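You operate a simulated robot arm through the tools that you are given. There is no shell and no other tool.

You run a simulated two-armed robot. Do the job below in one go: nothing can be reset, and whatever is moved stays where it is left.

JOB
On the rollers of the roller stand, fold the rag in half.
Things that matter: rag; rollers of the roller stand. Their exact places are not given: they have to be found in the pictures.

The check looks at the end state, three seconds after you hand in, the way a careful person would. Anything else that was tipped, shoved, dropped, spilled or broken makes it a failure. Flat cloth is picked up by pressing the open fingertips on it (5 to 10 N) and closing them slowly along it; thin cloth reads only 2 to 8 mm in the jaws.

ROBOT AND FRAMES
Two 7-joint arms with two-finger parallel grippers on one trunk, on a base that moves. Base frame: it is fixed to the floor where the robot stands at the start and does not move with it; the origin is under the middle of the robot, x ahead of it, y to its left, z up. Readings come in m, degrees, newtons and seconds.
The left shoulder is at the start at [0.05, 0.209, 1.196], the right one opposite. With the tool pointing down near the work surface each hand reaches from about 0.1 to 0.88 m from the robot's upright axis, wherever it stands, measured 20 degrees to its own side. Places, roughly: rollers of the roller stand [0.9, -0.1, 0.8]. Payload 4.4 kg a hand.
The tool frame of a hand sits at the grasp point between the pads (the TCP): z along the fingers, y along the line on which they close. The tips reach 0.023 m beyond it. The gripper opens to 0.094 m. The fingers are 0.038 m wide and 0.01 m thick; the gripper's body (0.054 by 0.096 m) begins 0.039 m behind the TCP.
Orientation is that of the tool frame in the base frame, as a unit quaternion [w, x, y, z]. With the fingers straight down and closing along the base's y, the tool's x points along the base's -x, its y along +y and its z along -z.

CONTROLS
- The arms move only by the tool step_arm. It takes "left_motion", "right_motion" or both (then of equal length, played together; a hand with none holds still); each is a list of rows, each a list of 3 entries, a list of its own where there are three numbers: the shift along the tool's x, y, z in m, then the turn, a rotation vector about the tool's x, y, z in degrees, then the gripper command, from -1 (fully open) to 1 (shut), values between in proportion. In form: [[[dx, dy, dz], [ax, ay, az], grip], ...]. A call has 1 to 20 rows; each row shifts and turns the commanded pose from where the row before left it, along the tool's axes as they then stand. A row lasts 0.2 s, in which the tool goes at most 0.05 m and 8.6 degrees; a call with a longer step from one row to the next is refused whole, and so is a gripper value outside its range. Where a pose cannot be reached the arm comes as near as it can. A force on the tool above 40 N (or 10 N above the force at the start of the call, whichever is more), or a blocked arm, ends the call early, and 0.2 s more pass. The fingers move at their own pace (about 0.108 m/s each) and stop on an object; they squeeze with about 23 N. The grip force told is the motor's: it shows also when the fingers shut on nothing. Time passes only in rows, and 0.2 s behind the last, so rows that do not move let the fingers close. It gives the time, the measured TCP pose, the force on the tool (base axes), the opening and the grip force at its end, in the units of the frame above (readings bear some noise), with the torque about the TCP (base axes, N m) and any sound that the robot's microphone picked up.
- Cameras (640 x 400 px; columns grow to the right, rows downward): "scene" is now at [0.1452, -0.0149, 1.3494]; the picture's right is [-0.16, -0.99, 0.00], its down [-0.73, 0.12, -0.67] and it looks along [0.66, -0.11, -0.74] (base axes); focal length 267 px, centre (320, 200). "left" rides on the left gripper at [0.086, -0.016, -0.074] in its tool frame; the picture's right is [0.18, 0.98, 0.00], its down [-0.58, 0.11, -0.81] and it looks along [-0.79, 0.15, 0.59] (tool axes); focal length 243 px, centre (320, 200). "right" rides on the right gripper at [0.086, 0.016, -0.074] in its tool frame; the picture's right is [-0.18, 0.98, 0.00], its down [-0.58, -0.11, -0.81] and it looks along [-0.79, -0.15, 0.59] (tool axes); focal length 243 px, centre (320, 200).
- capture(camera): a new picture of that camera. No time passes.
- move_column(by): slides the trunk up (or, below 0, down) by that many m; the arms and the scene camera ride with it, the base frame stays. It gives what a move gives, with no picture.
- steer(legs): drives the robot by 1 to 6 legs, each [ahead, left, turn to the left] in m, m and degrees, along the robot's own axes; the way and the turn of a leg run together, so that a leg with both is an arc; at most 1.5 m and 180 degrees a leg. The arms and the cameras ride along, it lands a little off, and it stops where it bumps. It gives what a move gives.
- turn_head(pan, tilt): turns the head with the scene camera to pan (to the left, within 80 degrees either way) and tilt (down, from -29 to 69), counted from straight ahead of the robot. It gives what a move gives.
- measure_at(camera, pixels): for up to 12 pixels [column, row] of the newest picture of that camera ("zoom" is the newest enlarged one), the place [x, y, z] in the base frame of the surface seen there, good to about 0.003 m. No time passes.
- zoom(camera, box): a new picture of the part [left, top, right, bottom] of that camera's present view, enlarged. No time passes.
- finish_job(): hands the job in; it is judged then, once.

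Leave the grippers open and the arms clear of the work at the hand-in unless told otherwise.

The tools are called after "Emit:" as a command line: name --argument value ..., lists and objects as JSON in quotes. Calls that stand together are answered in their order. step_arm: Moves the arms, as the interface text tells. Its arguments: {"type":"object","properties":{"left_motion":{"type":"array","items":{"type":"array"}},"right_motion":{"type":"array","items":{"type":"array"}}},"required":[]} The other tools are called the same way: move_column (by) moves the trunk up or down; steer (legs) drives the base; turn_head (pan, tilt) turns the head that bears the scene camera; capture (camera) takes a picture; measure_at (camera, pixels) gives the place of the surface under pixels of a picture; zoom (camera, box) takes an enlarged picture of a part of a camera's view; finish_job () hands the job in.

At the start:

```text
t: 0.0
left_tool_pos: [0.5, 0.1023, 0.9441]
left_tool_rot: [-0.001, 0.0, 1.0, -0.001]
left_wrist_force: [-0.1, 0.6, -0.4]
left_ft_torque: [-0.01, 0.02, 0.04]
left_width: 0.0941
left_grasp_force: 0.1
right_tool_pos: [0.4929, -0.323, 0.974]
right_tool_rot: [-0.001, 0.001, 1.0, 0.0]
right_wrist_force: [-0.6, 1.0, -0.3]
right_ft_torque: [0.01, 0.0, -0.01]
right_width: 0.0938
right_grasp_force: 0.2
trunk travel left (down, up): [-0.275, 0.288]
robot x, y, heading: [0.0024, -0.0006, -0.1]
head pan, tilt (commanded): [-9.2, 47.8]
```

scene: 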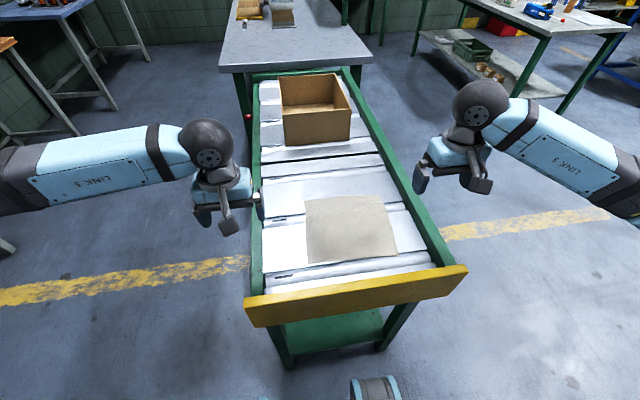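
right: 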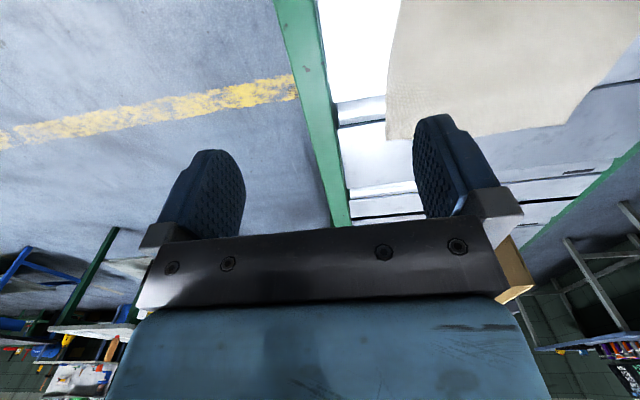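
left: 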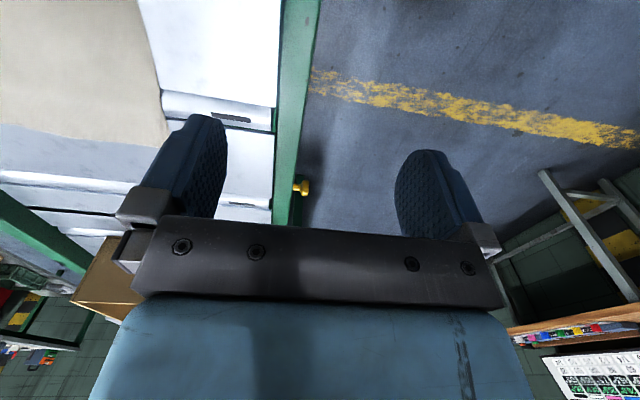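

The rag lies on the rollers, in the scene picture with corners at about (305,200), (383,196), (398,255) and (308,263). I'll take an enlarged view and measure its corners.

Emit:
zoom --camera "scene" --box '[240, 150, 480, 300]'

Emit:
measure_at --camera "scene" --pixels '[[307, 202], [382, 198], [396, 253], [310, 261], [350, 228], [280, 240], [290, 190], [350, 170], [255, 200], [430, 210], [350, 305], [315, 140]]'

```text
2.67 times, centred on (360, 225) of scene
```

zoom: 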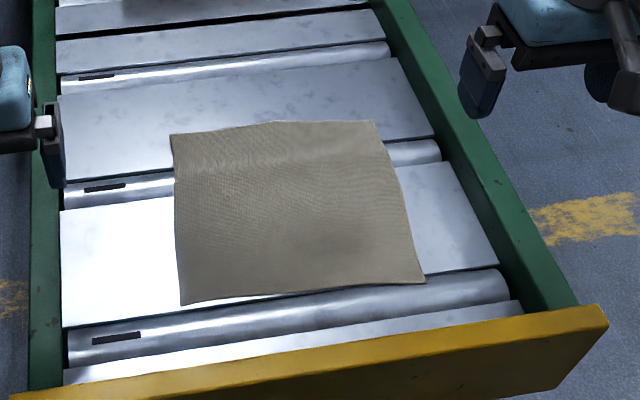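

```text
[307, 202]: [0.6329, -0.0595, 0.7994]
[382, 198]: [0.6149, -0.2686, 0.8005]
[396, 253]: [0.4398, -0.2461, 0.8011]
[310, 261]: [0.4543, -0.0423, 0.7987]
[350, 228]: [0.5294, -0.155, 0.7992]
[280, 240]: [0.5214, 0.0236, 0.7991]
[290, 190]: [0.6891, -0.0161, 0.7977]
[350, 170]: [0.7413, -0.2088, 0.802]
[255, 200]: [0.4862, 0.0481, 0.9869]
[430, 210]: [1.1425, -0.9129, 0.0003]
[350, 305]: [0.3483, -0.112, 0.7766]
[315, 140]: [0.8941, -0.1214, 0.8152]
```

The rag is about 0.21 m across (y) and 0.18 m deep (x), turned a few degrees, at z about 0.80. I'll zoom in further to pin down the corners and the height profile around it.

Emit:
zoom --camera "scene" --box '[290, 185, 410, 275]'

Emit:
measure_at --camera "scene" --pixels '[[350, 262], [350, 266], [350, 270], [350, 274], [350, 278], [350, 282], [350, 286], [290, 210], [290, 216], [350, 292], [350, 190], [290, 250]]'

```text
4.44 times, centred on (350, 230) of scene
```

zoom: 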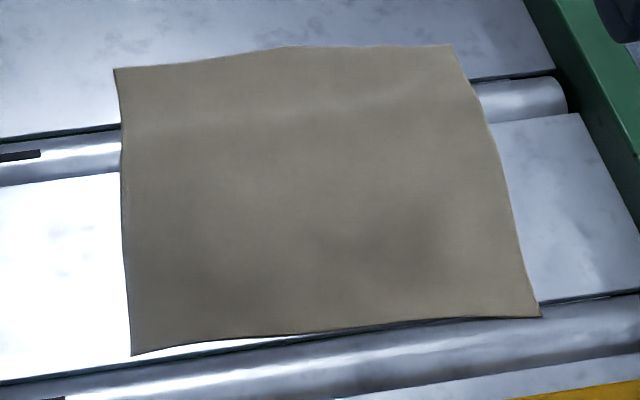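

```text
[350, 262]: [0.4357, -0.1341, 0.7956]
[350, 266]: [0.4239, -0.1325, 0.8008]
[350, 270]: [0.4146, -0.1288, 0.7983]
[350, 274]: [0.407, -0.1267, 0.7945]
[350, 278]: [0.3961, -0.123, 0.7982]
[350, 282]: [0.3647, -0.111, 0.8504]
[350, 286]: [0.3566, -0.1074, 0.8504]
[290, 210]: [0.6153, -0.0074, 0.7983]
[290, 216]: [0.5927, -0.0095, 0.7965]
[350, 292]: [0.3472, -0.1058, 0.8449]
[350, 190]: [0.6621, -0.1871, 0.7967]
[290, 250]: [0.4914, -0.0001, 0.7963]
```

The yellow front plate rises to z 0.85 at x about 0.345 to 0.37, so I must stay behind it. In the zoom the corners are at (115,70), (449,46), (540,316) and (132,353). I'll measure them, together with the edge midpoints and the side rails.

Emit:
measure_at --camera "zoom" --pixels '[[118, 72], [447, 49], [536, 314], [134, 350], [240, 340], [335, 330], [440, 320], [285, 49], [122, 200], [490, 180], [300, 200], [600, 120]]'

Emit:
measure_at --camera "scene" --pixels '[[256, 240], [258, 225], [255, 265], [425, 225], [432, 240], [440, 250], [415, 195], [300, 80], [285, 120], [349, 115], [335, 78], [283, 145]]'

```text
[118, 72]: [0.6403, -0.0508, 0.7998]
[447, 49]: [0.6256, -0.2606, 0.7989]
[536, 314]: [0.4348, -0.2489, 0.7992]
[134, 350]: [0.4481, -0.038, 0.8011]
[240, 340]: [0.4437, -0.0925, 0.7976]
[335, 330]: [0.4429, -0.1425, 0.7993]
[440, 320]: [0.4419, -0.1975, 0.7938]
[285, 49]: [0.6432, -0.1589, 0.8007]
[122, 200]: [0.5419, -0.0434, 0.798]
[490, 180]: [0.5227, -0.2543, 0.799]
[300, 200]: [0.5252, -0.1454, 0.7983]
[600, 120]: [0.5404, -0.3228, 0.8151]
```

```text
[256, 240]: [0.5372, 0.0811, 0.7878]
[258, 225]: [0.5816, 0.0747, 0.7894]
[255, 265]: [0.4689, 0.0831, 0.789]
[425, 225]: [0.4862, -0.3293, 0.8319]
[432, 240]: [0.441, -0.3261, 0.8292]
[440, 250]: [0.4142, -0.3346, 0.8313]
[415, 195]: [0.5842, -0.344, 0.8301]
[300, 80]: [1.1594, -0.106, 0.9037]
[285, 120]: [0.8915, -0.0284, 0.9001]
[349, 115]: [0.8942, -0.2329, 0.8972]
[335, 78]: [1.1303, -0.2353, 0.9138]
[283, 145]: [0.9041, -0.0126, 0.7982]
```

Rag corners: far left (0.640,-0.051), far right (0.626,-0.261), near right (0.435,-0.249) and near left (0.448,-0.038), so it is turned about -3.8 degrees. The plan is to have both hands pinch the near edge near its corners and carry it over onto the far edge. First I turn both hands in the air so the jaws close along the rag's depth, with the wrist cameras facing outward.

Emit:
step_arm --left_motion '[[[0, 0, 0], [0, 0, 8.527], -1], [[0, 0, 0], [0, 0, 8.527], -1], [[0, 0, 0], [0, 0, 8.527], -1], [[0, 0, 0], [0, 0, 8.527], -1], [[0, 0, 0], [0, 0, 8.527], -1], [[0, 0, 0], [0, 0, 8.527], -1], [[0, 0, 0], [0, 0, 8.527], -1], [[0, 0, 0], [0, 0, 8.527], -1], [[0, 0, 0], [0, 0, 8.527], -1], [[0, 0, 0], [0, 0, 8.527], -1], [[0, 0, 0], [0, 0, 8.527], -1], [[0, 0, 0], [0, 0, 0], -1]]' --right_motion '[[[0, 0, 0], [0, 0, -7.836], -1], [[0, 0, 0], [0, 0, -7.836], -1], [[0, 0, 0], [0, 0, -7.836], -1], [[0, 0, 0], [0, 0, -7.836], -1], [[0, 0, 0], [0, 0, -7.836], -1], [[0, 0, 0], [0, 0, -7.836], -1], [[0, 0, 0], [0, 0, -7.836], -1], [[0, 0, 0], [0, 0, -7.836], -1], [[0, 0, 0], [0, 0, -7.836], -1], [[0, 0, 0], [0, 0, -7.836], -1], [[0, 0, 0], [0, 0, -7.836], -1], [[0, 0, 0], [0, 0, 0], -1]]'

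```text
t: 2.6
left_tool_pos: [0.4973, 0.0939, 0.9451]
left_tool_rot: [0.0, 0.602, 0.798, -0.003]
left_wrist_force: [-0.7, 0.0, -0.4]
left_ft_torque: [-0.03, -0.03, 0.02]
left_width: 0.0939
left_grasp_force: 0.0
left hand out of reach, approached as far as the arm can: row 9, 10, 11
right_tool_pos: [0.494, -0.3013, 0.9782]
right_tool_rot: [0.006, -0.434, 0.901, 0.0]
right_wrist_force: [-0.4, -0.5, -0.4]
right_ft_torque: [-0.01, -0.01, 0.04]
right_width: 0.0941
right_grasp_force: 0.0
right hand out of reach, approached as far as the arm can: row 7, 8, 9, 10, 11
trunk travel left (down, up): [-0.275, 0.288]
robot x, y, heading: [-0.0026, 0.0001, -0.1]
head pan, tilt (commanded): [-9.2, 47.8]
```

The wrists hit their limits: the left reached about 74 degrees and the right about 51. Closing along x is therefore awkward. Closing along y, the hands' natural attitude, is free, so I'll fold the rag left to right instead. I turn the hands back to match the rag's angle of about -3.8 degrees and check.

Emit:
step_arm --left_motion '[[[0, 0, 0], [0, 0, -7.81], -1], [[0, 0, 0], [0, 0, -7.81], -1], [[0, 0, 0], [0, 0, -7.81], -1], [[0, 0, 0], [0, 0, -7.81], -1], [[0, 0, 0], [0, 0, -7.81], -1], [[0, 0, 0], [0, 0, -7.81], -1], [[0, 0, 0], [0, 0, -7.81], -1], [[0, 0, 0], [0, 0, -7.81], -1], [[0, 0, 0], [0, 0, -7.81], -1], [[0, 0, 0], [0, 0, 0], -1]]' --right_motion '[[[0, 0, 0], [0, 0, 6.13], -1], [[0, 0, 0], [0, 0, 6.13], -1], [[0, 0, 0], [0, 0, 6.13], -1], [[0, 0, 0], [0, 0, 6.13], -1], [[0, 0, 0], [0, 0, 6.13], -1], [[0, 0, 0], [0, 0, 6.13], -1], [[0, 0, 0], [0, 0, 6.13], -1], [[0, 0, 0], [0, 0, 6.13], -1], [[0, 0, 0], [0, 0, 6.13], -1], [[0, 0, 0], [0, 0, 0], -1]]'

Emit:
turn_head --pan -9.2 --tilt 65

Emit:
capture --camera "scene"

```text
t: 4.8
left_tool_pos: [0.4978, 0.0934, 0.9446]
left_tool_rot: [0.0, 0.033, 0.999, -0.002]
left_wrist_force: [-0.2, -0.1, 0.7]
left_ft_torque: [0.03, 0.03, 0.01]
left_width: 0.0937
left_grasp_force: 0.1
right_tool_pos: [0.4935, -0.3016, 0.977]
right_tool_rot: [0.005, 0.034, 0.999, 0.001]
right_wrist_force: [-0.6, -0.2, 1.0]
right_ft_torque: [0.03, 0.01, -0.01]
right_width: 0.0942
right_grasp_force: 0.2
trunk travel left (down, up): [-0.275, 0.288]
robot x, y, heading: [-0.0004, -0.0004, 0.1]
head pan, tilt (commanded): [-9.2, 47.8]
```

```text
t: 5.6
left_tool_pos: [0.4972, 0.0925, 0.945]
left_tool_rot: [-0.002, 0.033, 0.999, -0.003]
left_wrist_force: [0.5, -0.4, 0.0]
left_ft_torque: [0.01, -0.04, 0.03]
left_width: 0.094
left_grasp_force: 0.0
right_tool_pos: [0.4934, -0.3014, 0.9766]
right_tool_rot: [0.006, 0.033, 0.999, 0.002]
right_wrist_force: [0.5, -0.6, 0.3]
right_ft_torque: [-0.01, -0.01, -0.01]
right_width: 0.0939
right_grasp_force: 0.1
trunk travel left (down, up): [-0.275, 0.288]
robot x, y, heading: [0.0025, 0.0018, -0.4]
head pan, tilt (commanded): [-9.2, 65.0]
```

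```text
taken
```

scene: 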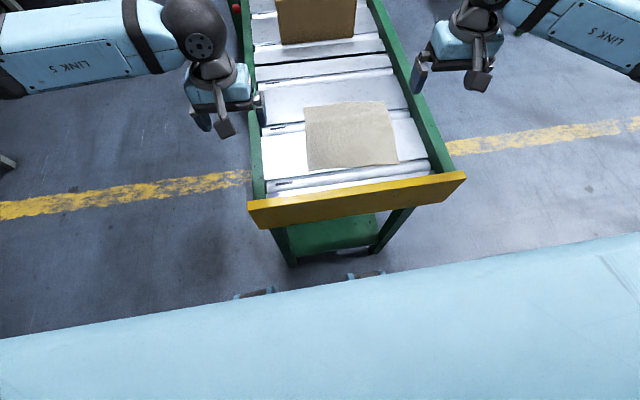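

The hands are back to about +3.8 degrees of tool yaw, matching the rag. The floor beside the robot is clear and there is a gap between base and stand. I'll look closely at the left gripper at about (215,95) to see how bulky it is, because both hands will work close together.

Emit:
zoom --camera "scene" --box '[130, 20, 290, 140]'

Emit:
zoom --camera "scene" --box '[390, 0, 550, 110]'

Emit:
measure_at --camera "scene" --pixels '[[200, 45], [120, 50], [20, 65], [218, 75], [255, 100], [350, 275], [200, 310], [500, 270], [470, 30], [540, 15], [230, 295], [290, 262]]'

```text
3.33 times, centred on (210, 80) of scene
```

zoom: 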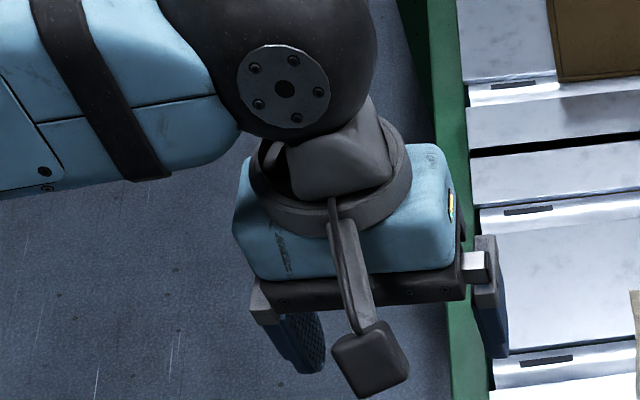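

```text
3.64 times, centred on (470, 55) of scene
```

zoom: 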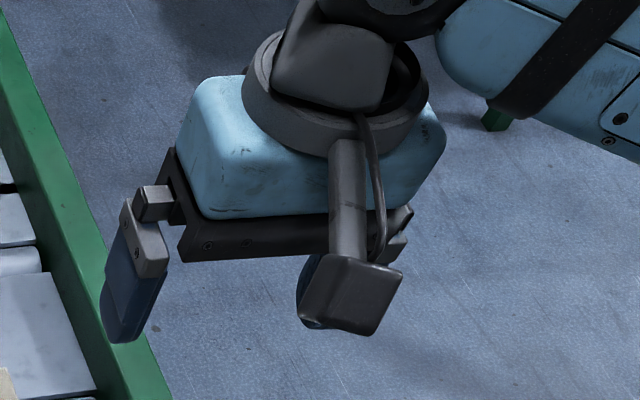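

```text
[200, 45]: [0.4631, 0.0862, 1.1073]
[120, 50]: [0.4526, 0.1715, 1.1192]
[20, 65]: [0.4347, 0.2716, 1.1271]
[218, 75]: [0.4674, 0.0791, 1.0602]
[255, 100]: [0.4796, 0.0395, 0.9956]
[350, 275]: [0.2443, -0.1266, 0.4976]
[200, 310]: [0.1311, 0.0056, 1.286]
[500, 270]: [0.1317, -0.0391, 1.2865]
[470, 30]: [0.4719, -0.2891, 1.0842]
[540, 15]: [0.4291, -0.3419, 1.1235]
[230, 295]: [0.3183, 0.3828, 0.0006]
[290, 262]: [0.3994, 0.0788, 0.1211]
```

Each wrist camera is a solid block about 0.09 m toward the robot, and the forearms run sideways at z about 1.1. The left hand can take the near-left corner and the right hand the far-left corner, roughly 0.16 m apart, both closing along y, and carry the left edge over to the right edge. I'll drive 0.12 m to the right first so the rag sits centred between the arms.

Emit:
steer --legs '[[0, -0.12, 0]]'

Emit:
turn_head --pan -3 --tilt 55

Emit:
capture --camera "scene"

```text
t: 7.3
left_tool_pos: [0.4972, -0.0267, 0.944]
left_tool_rot: [-0.001, 0.033, 0.999, -0.003]
left_wrist_force: [-0.3, 0.4, 0.7]
left_ft_torque: [-0.04, 0.01, -0.03]
left_width: 0.094
left_grasp_force: 0.1
right_tool_pos: [0.4949, -0.4224, 0.9779]
right_tool_rot: [0.006, 0.032, 0.999, 0.001]
right_wrist_force: [-0.3, 0.5, 0.1]
right_ft_torque: [-0.01, 0.01, 0.0]
right_width: 0.094
right_grasp_force: 0.1
trunk travel left (down, up): [-0.275, 0.288]
robot x, y, heading: [-0.0006, -0.1172, -0.1]
head pan, tilt (commanded): [-9.2, 65.0]
```

```text
t: 8.0
left_tool_pos: [0.4967, -0.0262, 0.9446]
left_tool_rot: [-0.001, 0.031, 1.0, -0.002]
left_wrist_force: [-0.5, 0.3, 0.2]
left_ft_torque: [0.0, 0.03, -0.02]
left_width: 0.0938
left_grasp_force: 0.2
right_tool_pos: [0.4948, -0.4221, 0.9783]
right_tool_rot: [0.006, 0.032, 0.999, 0.002]
right_wrist_force: [1.1, 0.7, -0.3]
right_ft_torque: [-0.02, 0.0, 0.03]
right_width: 0.094
right_grasp_force: 0.1
trunk travel left (down, up): [-0.275, 0.288]
robot x, y, heading: [0.0025, -0.1202, 0.1]
head pan, tilt (commanded): [-3.0, 55.0]
```

```text
taken
```

scene: 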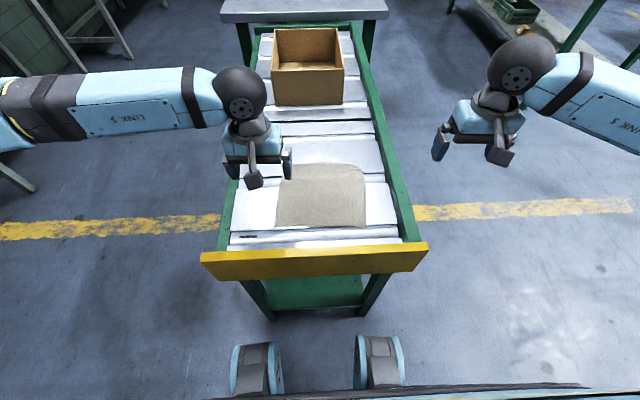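

The base has moved to y -0.12 and the rag is now centred in view. Next I bring both hands above the left edge at z about 0.90: left hand to (0.461,-0.047), right hand to (0.625,-0.058). On the way I narrow the jaws to about 24 mm.

Emit:
step_arm --left_motion '[[[0.00575, -0.0039, 0.0075], [0, 0, 0], 0.489], [[0.00575, -0.0039, 0.0075], [0, 0, 0], 0.489], [[0.00575, -0.0039, 0.0075], [0, 0, 0], 0.489], [[0.00575, -0.0039, 0.0075], [0, 0, 0], 0.489], [[0.00575, -0.0039, 0.0075], [0, 0, 0], 0.489], [[0.00575, -0.0039, 0.0075], [0, 0, 0], 0.489], [[0, 0, 0], [0, 0, 0], 0.489], [[0, 0, 0], [0, 0, 0], 0.489], [[0, 0, 0], [0, 0, 0], 0.489], [[0, 0, 0], [0, 0, 0], 0.489], [[0, 0, 0], [0, 0, 0], 0.489], [[0, 0, 0], [0, 0, 0], 0.489], [[0, 0, 0], [0, 0, 0], 0.489], [[0, 0, 0], [0, 0, 0], 0.489], [[0, 0, 0], [0, 0, 0], 0.489], [[0, 0, 0], [0, 0, 0], 0.489], [[0, 0, 0], [0, 0, 0], 0.489], [[0, 0, 0], [0, 0, 0], 0.489]]' --right_motion '[[[-0.0265, 0, 0], [0, 0, 0], 0.489], [[-0.0265, 0, 0], [0, 0, 0], 0.489], [[-0.0265, 0, 0], [0, 0, 0], 0.489], [[-0.0265, 0, 0], [0, 0, 0], 0.489], [[0, 0.0286, 0.006], [0, 0, 0], 0.489], [[0, 0.0286, 0.006], [0, 0, 0], 0.489], [[0, 0.0286, 0.006], [0, 0, 0], 0.489], [[0, 0.0286, 0.006], [0, 0, 0], 0.489], [[0, 0.0286, 0.006], [0, 0, 0], 0.489], [[0, 0.0286, 0.006], [0, 0, 0], 0.489], [[0, 0.0286, 0.006], [0, 0, 0], 0.489], [[0, 0.0286, 0.006], [0, 0, 0], 0.489], [[0, 0.0286, 0.006], [0, 0, 0], 0.489], [[0, 0.0286, 0.006], [0, 0, 0], 0.489], [[0, 0.0286, 0.006], [0, 0, 0], 0.489], [[0, 0.0286, 0.006], [0, 0, 0], 0.489], [[0, 0.0286, 0.006], [0, 0, 0], 0.489], [[0, 0, 0], [0, 0, 0], 0.489]]'

Emit:
capture --camera "scene"

Emit:
capture --camera "left"

Emit:
capture --camera "right"

```text
t: 11.8
left_tool_pos: [0.4612, -0.0479, 0.8998]
left_tool_rot: [-0.001, 0.032, 0.999, -0.003]
left_wrist_force: [-2.1, 1.0, 0.6]
left_ft_torque: [-0.02, -0.16, 0.05]
left_width: 0.0242
left_grasp_force: 0.0
right_tool_pos: [0.6262, -0.0578, 0.9018]
right_tool_rot: [0.006, 0.032, 0.999, 0.001]
right_wrist_force: [1.7, -1.4, 0.3]
right_ft_torque: [0.07, 0.19, 0.01]
right_width: 0.0244
right_grasp_force: 0.1
trunk travel left (down, up): [-0.275, 0.288]
robot x, y, heading: [0.0014, -0.1236, 0.4]
head pan, tilt (commanded): [-3.0, 55.0]
```

```text
taken
```

scene: 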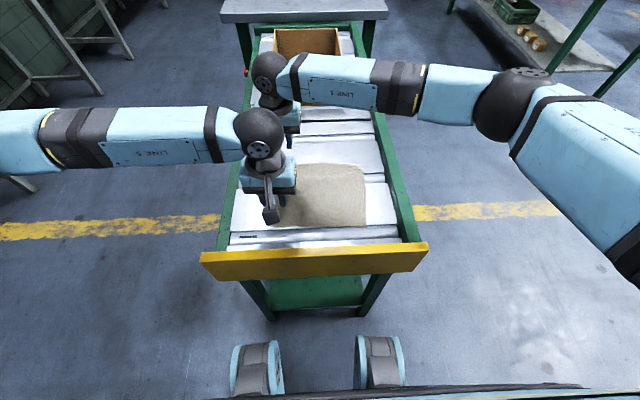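

```text
taken
```

left: 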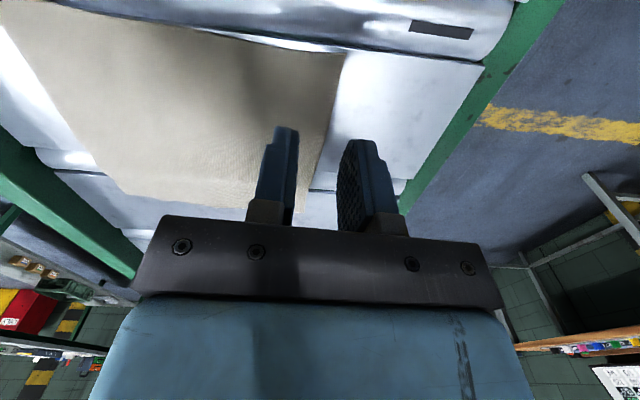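

```text
taken
```

right: 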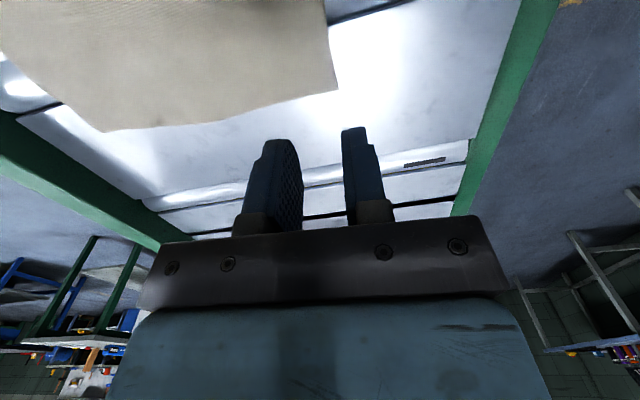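

The forces read about -2 N in x on the left hand and +1.7 N on the right. They are equal and opposite, which may mean the hands are touching. I'll take a closer look at (270,140) before going lower.

Emit:
zoom --camera "scene" --box '[210, 40, 340, 240]'

Emit:
measure_at --camera "left" --pixels '[[343, 55], [338, 80], [332, 110], [326, 140], [320, 165], [312, 190], [345, 30], [250, 42]]'

Emit:
measure_at --camera "right" --pixels '[[334, 88], [330, 60], [327, 30], [324, 5], [290, 95], [250, 103], [200, 115], [109, 128]]'

```text
2.00 times, centred on (275, 140) of scene
```

zoom: 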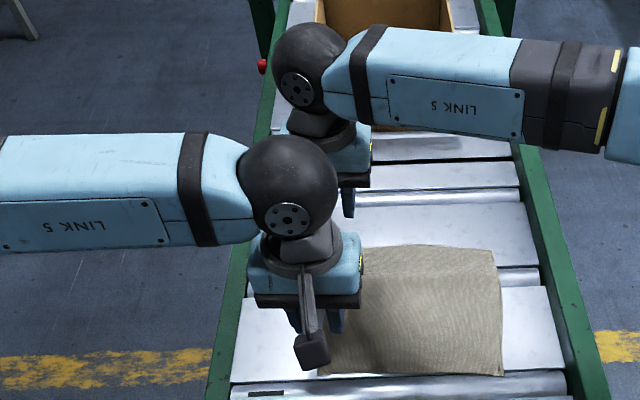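

```text
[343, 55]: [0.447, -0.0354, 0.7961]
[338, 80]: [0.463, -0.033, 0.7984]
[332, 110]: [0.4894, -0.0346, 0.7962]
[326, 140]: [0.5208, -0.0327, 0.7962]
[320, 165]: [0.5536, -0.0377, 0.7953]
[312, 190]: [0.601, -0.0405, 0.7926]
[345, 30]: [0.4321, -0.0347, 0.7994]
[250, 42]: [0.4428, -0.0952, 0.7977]
```

```text
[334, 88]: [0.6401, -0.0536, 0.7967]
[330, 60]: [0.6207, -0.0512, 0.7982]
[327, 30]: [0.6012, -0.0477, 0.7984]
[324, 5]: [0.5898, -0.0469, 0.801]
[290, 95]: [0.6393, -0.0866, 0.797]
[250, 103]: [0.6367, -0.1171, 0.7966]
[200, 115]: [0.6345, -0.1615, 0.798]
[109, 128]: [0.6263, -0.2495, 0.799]
```

The force and torque fit the right hand's camera block lightly touching the left gripper's body. I'll move the hands apart to about 0.181 m, left to x 0.4525 and right to x 0.6335, which still lands both pairs of pads on the corners. Then I'll check that the forces vanish.

Emit:
step_arm --left_motion '[[[0.0045, 0, 0], [0, 0, 0], 0.489], [[0.0045, 0, 0], [0, 0, 0], 0.489], [[0, 0, 0], [0, 0, 0], 0.489]]' --right_motion '[[[-0.004, 0, 0], [0, 0, 0], 0.489], [[-0.004, 0, 0], [0, 0, 0], 0.489], [[0, 0, 0], [0, 0, 0], 0.489]]'

Emit:
zoom --camera "left" --box '[220, 20, 440, 240]'

Emit:
zoom --camera "right" --box '[220, 0, 440, 220]'

```text
t: 12.6
left_tool_pos: [0.4513, -0.0469, 0.8994]
left_tool_rot: [-0.001, 0.032, 0.999, -0.002]
left_wrist_force: [0.1, 0.8, 0.1]
left_ft_torque: [-0.04, -0.02, 0.02]
left_width: 0.0243
left_grasp_force: 0.0
right_tool_pos: [0.6342, -0.0589, 0.9021]
right_tool_rot: [0.005, 0.032, 0.999, 0.002]
right_wrist_force: [-0.1, 0.0, 0.3]
right_ft_torque: [-0.04, -0.02, 0.0]
right_width: 0.024
right_grasp_force: 0.1
trunk travel left (down, up): [-0.275, 0.288]
robot x, y, heading: [0.0024, -0.1243, 0.2]
head pan, tilt (commanded): [-3.0, 55.0]
```

```text
1.82 times, centred on (330, 130) of left
```

zoom: 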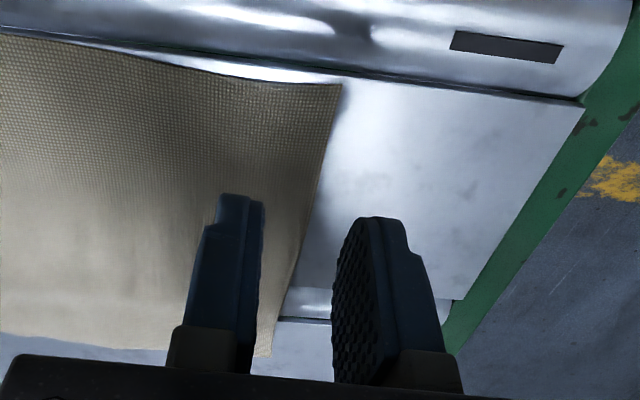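

```text
1.82 times, centred on (330, 110) of right
```

zoom: 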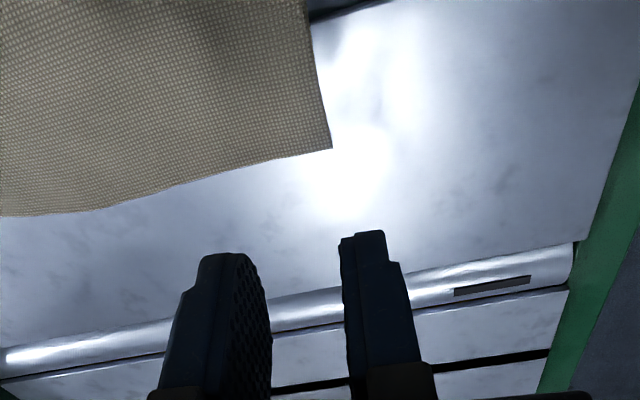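

The contact is gone: the forces are near zero and the hands are 0.183 m apart. I'll take fresh wrist pictures and measure where the left edge lies relative to the jaws.

Emit:
capture --camera "left"

Emit:
measure_at --camera "left" --pixels '[[339, 68], [334, 88], [330, 103], [326, 120], [321, 142], [310, 170], [345, 72], [340, 90], [336, 105]]'

Emit:
measure_at --camera "zoom" --pixels '[[329, 146], [324, 120], [316, 80], [308, 40], [302, 5], [335, 146], [330, 120], [322, 80], [314, 40]]'

```text
taken
```

left: 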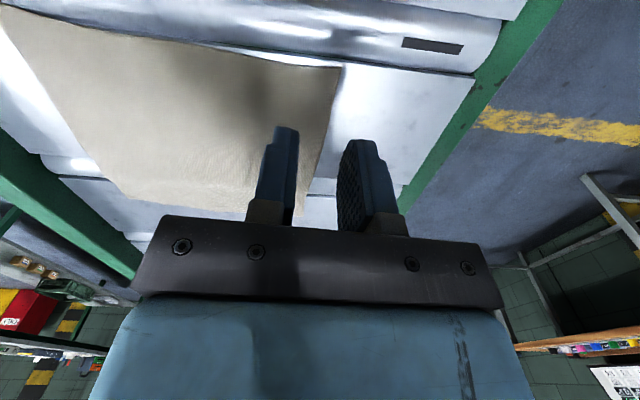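

```text
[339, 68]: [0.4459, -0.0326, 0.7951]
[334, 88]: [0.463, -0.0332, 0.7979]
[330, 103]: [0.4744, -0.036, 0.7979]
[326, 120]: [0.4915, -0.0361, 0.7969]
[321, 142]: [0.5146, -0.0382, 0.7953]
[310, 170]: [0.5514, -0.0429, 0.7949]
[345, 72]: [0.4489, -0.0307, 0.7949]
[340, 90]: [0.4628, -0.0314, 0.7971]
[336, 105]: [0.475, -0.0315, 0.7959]
```

```text
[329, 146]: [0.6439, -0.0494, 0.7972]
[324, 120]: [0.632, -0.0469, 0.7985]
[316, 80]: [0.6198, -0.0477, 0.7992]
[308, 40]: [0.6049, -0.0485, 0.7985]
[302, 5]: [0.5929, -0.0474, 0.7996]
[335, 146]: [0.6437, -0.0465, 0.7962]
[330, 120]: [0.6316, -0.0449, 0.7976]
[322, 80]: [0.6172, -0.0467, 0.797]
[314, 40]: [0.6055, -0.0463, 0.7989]
```

The left edge lies at y about -0.035 at the near hand and -0.049 at the far hand. I'll set the jaws to 28 mm, centred 9 mm inside the edge, so the outer finger lands just outside the cloth and the inner one on it. I descend both hands to z about 0.829, with the tips about 7 mm above the rag.

Emit:
step_arm --left_motion '[[[0, 0.003, 0.01], [0, 0, 0], 0.404], [[0, 0, 0.0125], [0, 0, 0], 0.404], [[0, 0, 0.0125], [0, 0, 0], 0.404], [[0, 0, 0.0125], [0, 0, 0], 0.404], [[0, 0, 0.0125], [0, 0, 0], 0.404], [[0, 0, 0.01], [0, 0, 0], 0.404], [[0, 0, 0], [0, 0, 0], 0.404]]' --right_motion '[[[0, 0.001, 0.0105], [0, 0, 0], 0.404], [[0, 0, 0.013], [0, 0, 0], 0.404], [[0, 0, 0.013], [0, 0, 0], 0.404], [[0, 0, 0.013], [0, 0, 0], 0.404], [[0, 0, 0.013], [0, 0, 0], 0.404], [[0, 0, 0.0105], [0, 0, 0], 0.404], [[0, 0, 0], [0, 0, 0], 0.404]]'

Emit:
zoom --camera "left" --box '[220, 20, 440, 240]'

Emit:
zoom --camera "right" --box '[220, 20, 440, 240]'

Emit:
zoom --camera "scene" --box '[210, 40, 340, 240]'

```text
t: 14.2
left_tool_pos: [0.4515, -0.0437, 0.8282]
left_tool_rot: [-0.001, 0.033, 0.999, -0.002]
left_wrist_force: [0.4, 0.2, 0.1]
left_ft_torque: [-0.02, -0.01, 0.0]
left_width: 0.0277
left_grasp_force: 0.1
right_tool_pos: [0.6334, -0.0569, 0.8279]
right_tool_rot: [0.006, 0.032, 0.999, 0.002]
right_wrist_force: [0.3, -1.2, 0.6]
right_ft_torque: [0.04, -0.02, -0.01]
right_width: 0.0279
right_grasp_force: 0.0
trunk travel left (down, up): [-0.275, 0.288]
robot x, y, heading: [-0.0016, -0.1263, -0.2]
head pan, tilt (commanded): [-3.0, 55.0]
```

```text
1.82 times, centred on (330, 130) of left
```

zoom: 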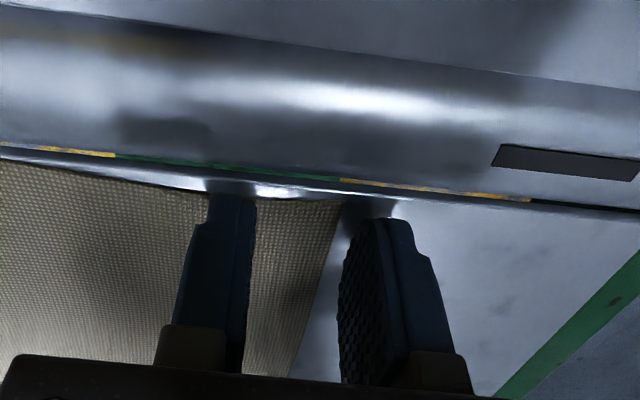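

```text
1.82 times, centred on (330, 130) of right
```

zoom: 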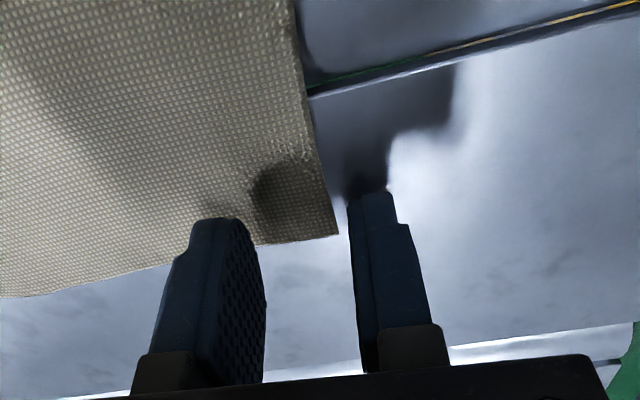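

```text
2.00 times, centred on (275, 140) of scene
```

zoom: 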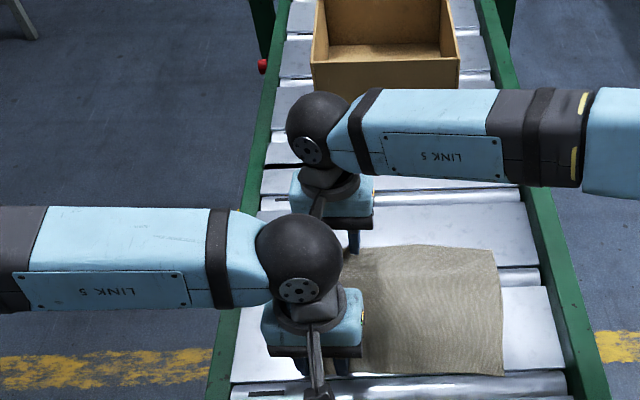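

Both views are good: the inner fingers are over the cloth and the outer fingers a few mm outside the edge. I'll lower both by 5 mm and read the forces.

Emit:
step_arm --left_motion '[[[0, 0, 0.002], [0, 0, 0], 0.404], [[0, 0, 0.0015], [0, 0, 0], 0.404], [[0, 0, 0.0015], [0, 0, 0], 0.404], [[0, 0, 0], [0, 0, 0], 0.404]]' --right_motion '[[[0, 0, 0.002], [0, 0, 0], 0.404], [[0, 0, 0.0015], [0, 0, 0], 0.404], [[0, 0, 0.0015], [0, 0, 0], 0.404], [[0, 0, 0], [0, 0, 0], 0.404]]'

```text
t: 15.2
left_tool_pos: [0.4519, -0.0455, 0.8248]
left_tool_rot: [-0.001, 0.033, 0.999, -0.003]
left_wrist_force: [0.2, -0.8, 0.3]
left_ft_torque: [-0.04, -0.04, -0.02]
left_width: 0.0279
left_grasp_force: 0.0
right_tool_pos: [0.6343, -0.0564, 0.8251]
right_tool_rot: [0.006, 0.032, 0.999, 0.001]
right_wrist_force: [0.4, -0.2, 0.9]
right_ft_torque: [0.04, 0.0, -0.01]
right_width: 0.0279
right_grasp_force: 0.0
trunk travel left (down, up): [-0.275, 0.288]
robot x, y, heading: [-0.0021, -0.1213, 0.1]
head pan, tilt (commanded): [-3.0, 55.0]
```

There is no contact force yet. I'll lower another 2.5 mm in small steps.

Emit:
step_arm --left_motion '[[[0, 0, 0.001], [0, 0, 0], 0.404], [[0, 0, 0.001], [0, 0, 0], 0.404], [[0, 0, 0.0005], [0, 0, 0], 0.404], [[0, 0, 0], [0, 0, 0], 0.404]]' --right_motion '[[[0, 0, 0.001], [0, 0, 0], 0.404], [[0, 0, 0.001], [0, 0, 0], 0.404], [[0, 0, 0.0005], [0, 0, 0], 0.404], [[0, 0, 0], [0, 0, 0], 0.404]]'

```text
t: 16.2
left_tool_pos: [0.4531, -0.0448, 0.8221]
left_tool_rot: [-0.001, 0.032, 0.999, -0.003]
left_wrist_force: [0.4, 0.6, 0.8]
left_ft_torque: [-0.02, 0.03, -0.01]
left_width: 0.0282
left_grasp_force: 0.1
right_tool_pos: [0.6338, -0.056, 0.822]
right_tool_rot: [0.006, 0.032, 0.999, 0.002]
right_wrist_force: [0.5, 0.2, 0.2]
right_ft_torque: [0.04, -0.02, 0.01]
right_width: 0.0281
right_grasp_force: 0.1
trunk travel left (down, up): [-0.275, 0.288]
robot x, y, heading: [0.0018, -0.1216, 0.2]
head pan, tilt (commanded): [-3.0, 55.0]
```

The force is still near zero at z 0.822. I'll keep lowering by 1.5 mm and watch the vertical force.

Emit:
step_arm --left_motion '[[[0, 0, 0.0005], [0, 0, 0], 0.404], [[0, 0, 0.0005], [0, 0, 0], 0.404], [[0, 0, 0.0005], [0, 0, 0], 0.404], [[0, 0, 0], [0, 0, 0], 0.404]]' --right_motion '[[[0, 0, 0.0005], [0, 0, 0], 0.404], [[0, 0, 0.0005], [0, 0, 0], 0.404], [[0, 0, 0.0005], [0, 0, 0], 0.404], [[0, 0, 0], [0, 0, 0], 0.404]]'

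```text
t: 17.2
left_tool_pos: [0.4521, -0.0446, 0.8215]
left_tool_rot: [0.001, 0.033, 0.999, -0.002]
left_wrist_force: [5.4, -1.7, 3.8]
left_ft_torque: [-0.08, -0.1, 0.11]
left_width: 0.029
left_grasp_force: 0.4
right_tool_pos: [0.6345, -0.0564, 0.8214]
right_tool_rot: [0.006, 0.032, 0.999, 0.001]
right_wrist_force: [-1.1, 0.0, 7.4]
right_ft_torque: [-0.18, 0.11, -0.02]
right_width: 0.0284
right_grasp_force: 0.1
trunk travel left (down, up): [-0.275, 0.288]
robot x, y, heading: [-0.0028, -0.1178, -0.1]
head pan, tilt (commanded): [-3.0, 55.0]
```

Contact: the right hand presses with 7.4 N straight up, which is good. The left shows 5.4 N sideways in x, so a fingertip is touching the roller at x about 0.43. I'll lift the left hand slightly, shift it 6 mm away from the roller and press again while the right holds.

Emit:
step_arm --left_motion '[[[0, 0, -0.0025], [0, 0, 0], 0.404], [[-0.003, 0, 0], [0, 0, 0], 0.404], [[-0.003, 0, 0], [0, 0, 0], 0.404], [[0, 0, 0.001], [0, 0, 0], 0.404], [[0, 0, 0.001], [0, 0, 0], 0.404], [[0, 0, 0.0005], [0, 0, 0], 0.404], [[0, 0, 0], [0, 0, 0], 0.404]]'

Emit:
zoom --camera "left" --box '[220, 20, 440, 240]'

Emit:
zoom --camera "right" --box '[220, 20, 440, 240]'

```text
t: 18.8
left_tool_pos: [0.4575, -0.0431, 0.8206]
left_tool_rot: [-0.001, 0.032, 0.999, -0.003]
left_wrist_force: [-0.3, -0.5, 2.0]
left_ft_torque: [-0.02, 0.01, 0.02]
left_width: 0.028
left_grasp_force: 0.1
right_tool_pos: [0.6344, -0.0566, 0.8208]
right_tool_rot: [0.006, 0.032, 0.999, 0.002]
right_wrist_force: [2.1, -1.0, 10.4]
right_ft_torque: [-0.24, 0.11, 0.05]
right_width: 0.0285
right_grasp_force: 1.0
trunk travel left (down, up): [-0.275, 0.288]
robot x, y, heading: [-0.0003, -0.1196, 0.3]
head pan, tilt (commanded): [-3.0, 55.0]
```

```text
1.82 times, centred on (330, 130) of left
```

zoom: 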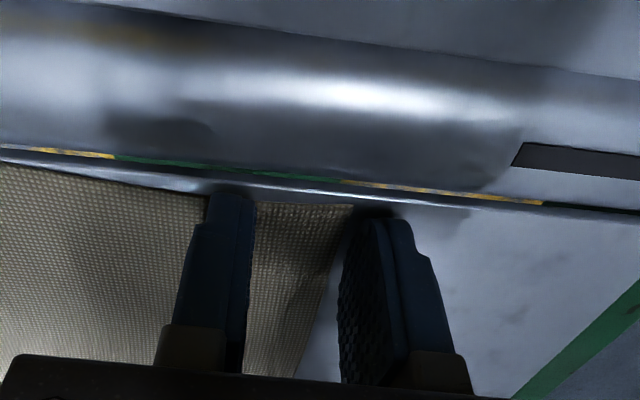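

```text
1.82 times, centred on (330, 130) of right
```

zoom: 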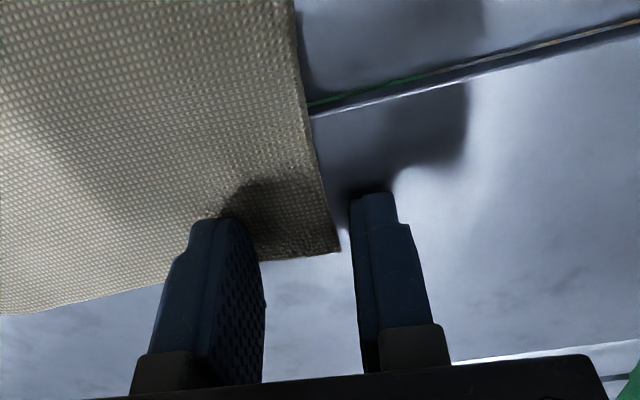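

Both hands are pressing, the right at about 10 N and the left at 2 N. I'll ease the right up slightly and press the left a little more, then close slowly. The inner fingers stay in place while the outer fingers sweep the edge toward them. First stage goes from 28 mm to about 14 mm.

Emit:
step_arm --left_motion '[[[0, 0, 0.0004], [0, 0, 0], 0.404], [[0, -0.0012, 0.0001], [0, 0, 0], 0.455], [[0, -0.0012, 0], [0, 0, 0], 0.505], [[0, -0.0012, 0], [0, 0, 0], 0.555], [[0, -0.0012, 0], [0, 0, 0], 0.605], [[0, -0.0012, 0], [0, 0, 0], 0.655], [[0, -0.0012, 0], [0, 0, 0], 0.705], [[0, 0, 0], [0, 0, 0], 0.705]]' --right_motion '[[[0, 0, -0.0003], [0, 0, 0], 0.404], [[0, -0.0012, 0], [0, 0, 0], 0.455], [[0, -0.0012, 0], [0, 0, 0], 0.505], [[0, -0.0012, 0], [0, 0, 0], 0.555], [[0, -0.0012, 0], [0, 0, 0], 0.605], [[0, -0.0012, 0], [0, 0, 0], 0.655], [[0, -0.0012, 0], [0, 0, 0], 0.705], [[0, 0, 0], [0, 0, 0], 0.705]]'

Emit:
zoom --camera "left" --box '[220, 20, 440, 240]'

Emit:
zoom --camera "right" --box '[220, 20, 440, 240]'

```text
t: 20.6
left_tool_pos: [0.4551, -0.0519, 0.8213]
left_tool_rot: [0.0, 0.032, 0.999, -0.003]
left_wrist_force: [1.5, 0.6, 4.9]
left_ft_torque: [-0.01, 0.01, -0.02]
left_width: 0.0134
left_grasp_force: 0.2
right_tool_pos: [0.6328, -0.0627, 0.8213]
right_tool_rot: [0.007, 0.031, 0.999, 0.002]
right_wrist_force: [1.2, 1.7, 12.8]
right_ft_torque: [-0.11, 0.15, -0.02]
right_width: 0.0128
right_grasp_force: 0.0
trunk travel left (down, up): [-0.275, 0.288]
robot x, y, heading: [-0.0025, -0.1183, 0.1]
head pan, tilt (commanded): [-3.0, 55.0]
```

```text
1.82 times, centred on (330, 130) of left
```

zoom: 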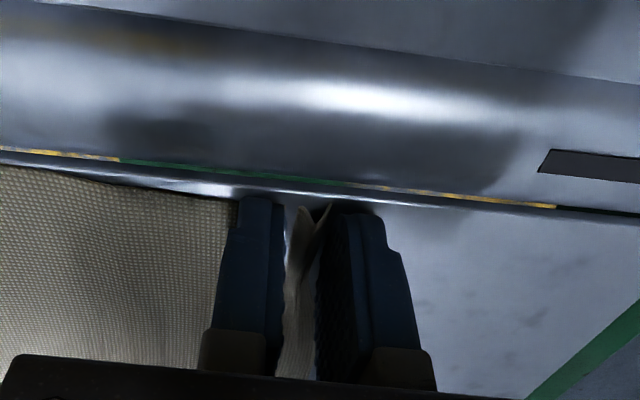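

```text
1.82 times, centred on (330, 130) of right
```

zoom: 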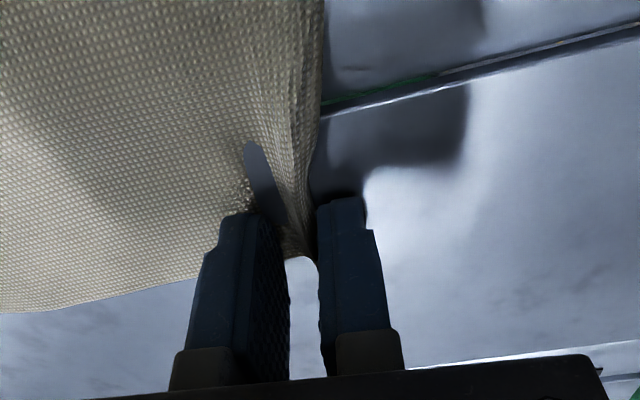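

The cloth edge is buckling up between the fingers of both hands, at about (305,230) in the left zoom and (300,200) in the right. The right is at 12.8 N, so I'll ease it a hair and finish closing slowly.

Emit:
step_arm --left_motion '[[[0, -0.0012, 0], [0, 0, 0], 0.755], [[0, -0.0012, 0], [0, 0, 0], 0.805], [[0, -0.0012, 0], [0, 0, 0], 0.855], [[0, -0.0012, 0], [0, 0, 0], 0.905], [[0, -0.0006, 0], [0, 0, 0], 0.955], [[0, 0, 0], [0, 0, 0], 1.0], [[0, 0, 0], [0, 0, 0], 1.0], [[0, 0, 0], [0, 0, 0], 1.0], [[0, 0, 0], [0, 0, 0], 1.0]]' --right_motion '[[[0, -0.0012, -0.0004], [0, 0, 0], 0.755], [[0, -0.0012, 0], [0, 0, 0], 0.805], [[0, -0.0012, 0], [0, 0, 0], 0.855], [[0, -0.0012, 0], [0, 0, 0], 0.905], [[0, -0.0006, 0], [0, 0, 0], 0.955], [[0, 0, 0], [0, 0, 0], 1.0], [[0, 0, 0], [0, 0, 0], 1.0], [[0, 0, 0], [0, 0, 0], 1.0], [[0, 0, 0], [0, 0, 0], 1.0]]'

Emit:
zoom --camera "left" --box '[220, 20, 440, 240]'

Emit:
zoom --camera "right" --box '[220, 20, 440, 240]'

Emit:
capture --camera "scene"

```text
t: 22.6
left_tool_pos: [0.4567, -0.057, 0.8219]
left_tool_rot: [0.0, 0.033, 0.999, -0.003]
left_wrist_force: [-1.9, 1.7, 13.1]
left_ft_torque: [-0.03, 0.08, 0.01]
left_width: 0.0022
left_grasp_force: 23.2
right_tool_pos: [0.6332, -0.0691, 0.8213]
right_tool_rot: [0.007, 0.032, 0.999, 0.002]
right_wrist_force: [-0.9, -0.2, 0.1]
right_ft_torque: [0.0, -0.01, -0.02]
right_width: 0.0018
right_grasp_force: 22.4
trunk travel left (down, up): [-0.275, 0.288]
robot x, y, heading: [0.002, -0.12, 0.1]
head pan, tilt (commanded): [-3.0, 55.0]
```

```text
1.82 times, centred on (330, 130) of left
```

zoom: 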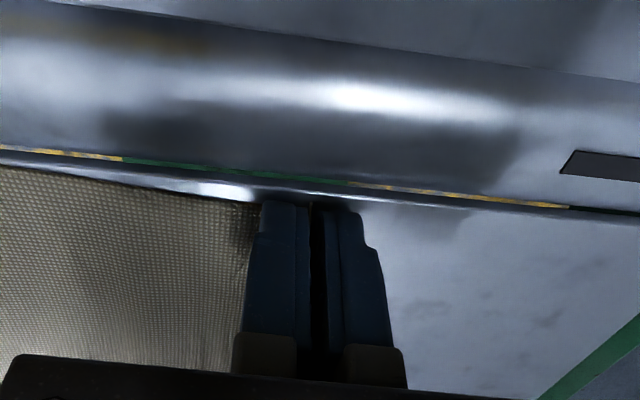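

```text
1.82 times, centred on (330, 130) of right
```

zoom: 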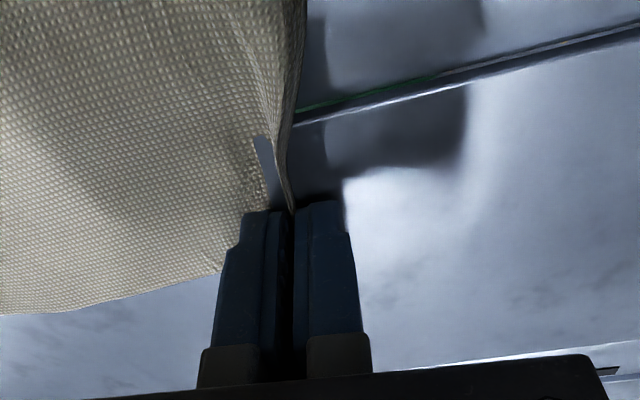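

```text
taken
```

scene: 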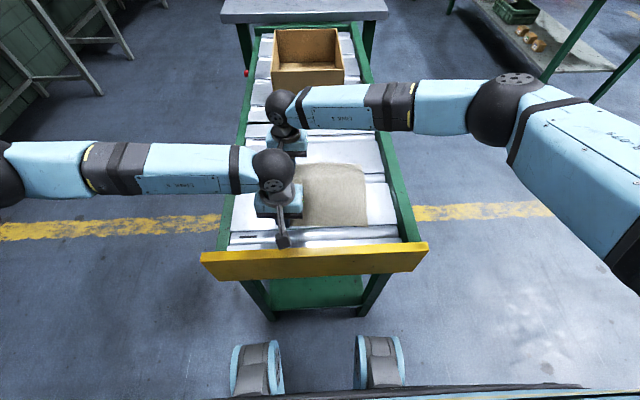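

The jaws read 2.2 mm and 1.8 mm with full squeeze, which is consistent with thin cloth. I'll lift both hands gently by 16 mm, moving slightly inward, to check the hold.

Emit:
step_arm --left_motion '[[[0, -0.001, -0.004], [0, 0, 0], 1.0], [[0, -0.001, -0.004], [0, 0, 0], 1.0], [[0, -0.001, -0.004], [0, 0, 0], 1.0], [[0, -0.001, -0.004], [0, 0, 0], 1.0], [[0, 0, 0], [0, 0, 0], 1.0]]' --right_motion '[[[0, -0.001, -0.004], [0, 0, 0], 1.0], [[0, -0.001, -0.004], [0, 0, 0], 1.0], [[0, -0.001, -0.004], [0, 0, 0], 1.0], [[0, -0.001, -0.004], [0, 0, 0], 1.0], [[0, 0, 0], [0, 0, 0], 1.0]]'

Emit:
zoom --camera "left" --box '[180, 0, 440, 240]'

Emit:
zoom --camera "right" --box '[180, 0, 440, 240]'

Emit:
zoom --camera "scene" --box '[220, 100, 420, 250]'

```text
t: 23.8
left_tool_pos: [0.4575, -0.0622, 0.8362]
left_tool_rot: [0.0, 0.033, 0.999, -0.003]
left_wrist_force: [-0.4, -0.4, 0.2]
left_ft_torque: [0.0, 0.01, 0.02]
left_width: 0.002
left_grasp_force: 22.8
right_tool_pos: [0.6333, -0.0743, 0.8359]
right_tool_rot: [0.005, 0.033, 0.999, 0.003]
right_wrist_force: [-0.1, -1.2, -0.1]
right_ft_torque: [0.01, -0.01, -0.02]
right_width: 0.002
right_grasp_force: 23.0
trunk travel left (down, up): [-0.275, 0.288]
robot x, y, heading: [0.0007, -0.1208, -0.1]
head pan, tilt (commanded): [-3.0, 55.0]
```

```text
1.67 times, centred on (310, 120) of left
```

zoom: 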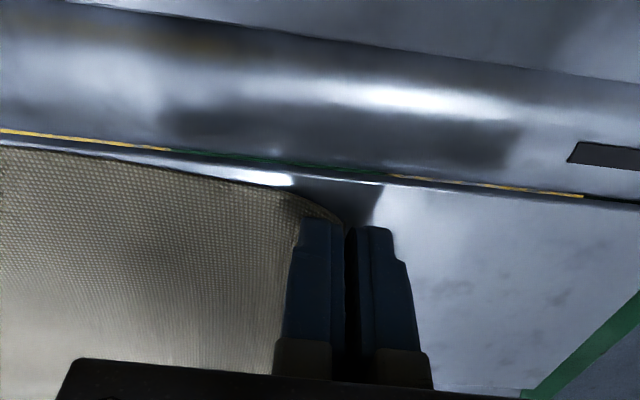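

```text
1.67 times, centred on (310, 120) of right
```

zoom: 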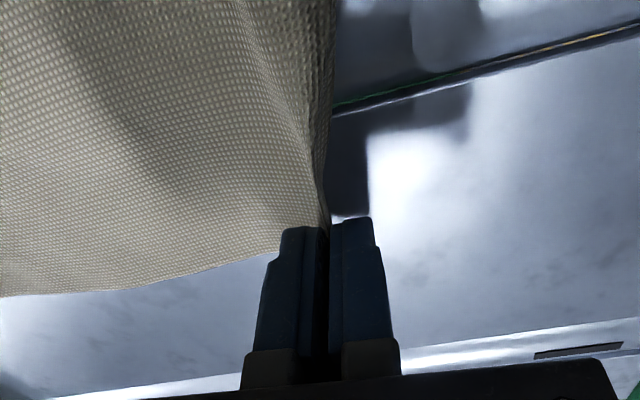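

```text
2.67 times, centred on (320, 175) of scene
```

zoom: 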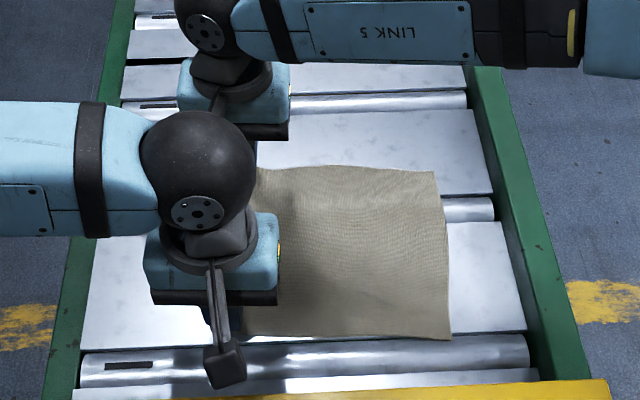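

Both hands hold the lifted left edge. Before carrying on I'll measure the right edge in the zoom, with corners at about (435,172) and (450,338), to see whether the rag slid.

Emit:
measure_at --camera "zoom" --pixels '[[432, 175], [438, 220], [443, 270], [446, 335], [400, 335], [350, 170], [300, 250], [380, 250], [500, 300], [560, 300]]'

```text
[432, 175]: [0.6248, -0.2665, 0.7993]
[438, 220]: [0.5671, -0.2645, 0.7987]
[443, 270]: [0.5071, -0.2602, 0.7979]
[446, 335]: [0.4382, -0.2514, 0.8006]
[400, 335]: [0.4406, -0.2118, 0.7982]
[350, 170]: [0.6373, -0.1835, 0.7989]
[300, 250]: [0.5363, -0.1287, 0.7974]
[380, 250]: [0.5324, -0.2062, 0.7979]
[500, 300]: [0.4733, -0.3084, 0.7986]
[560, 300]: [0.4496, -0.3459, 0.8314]
```

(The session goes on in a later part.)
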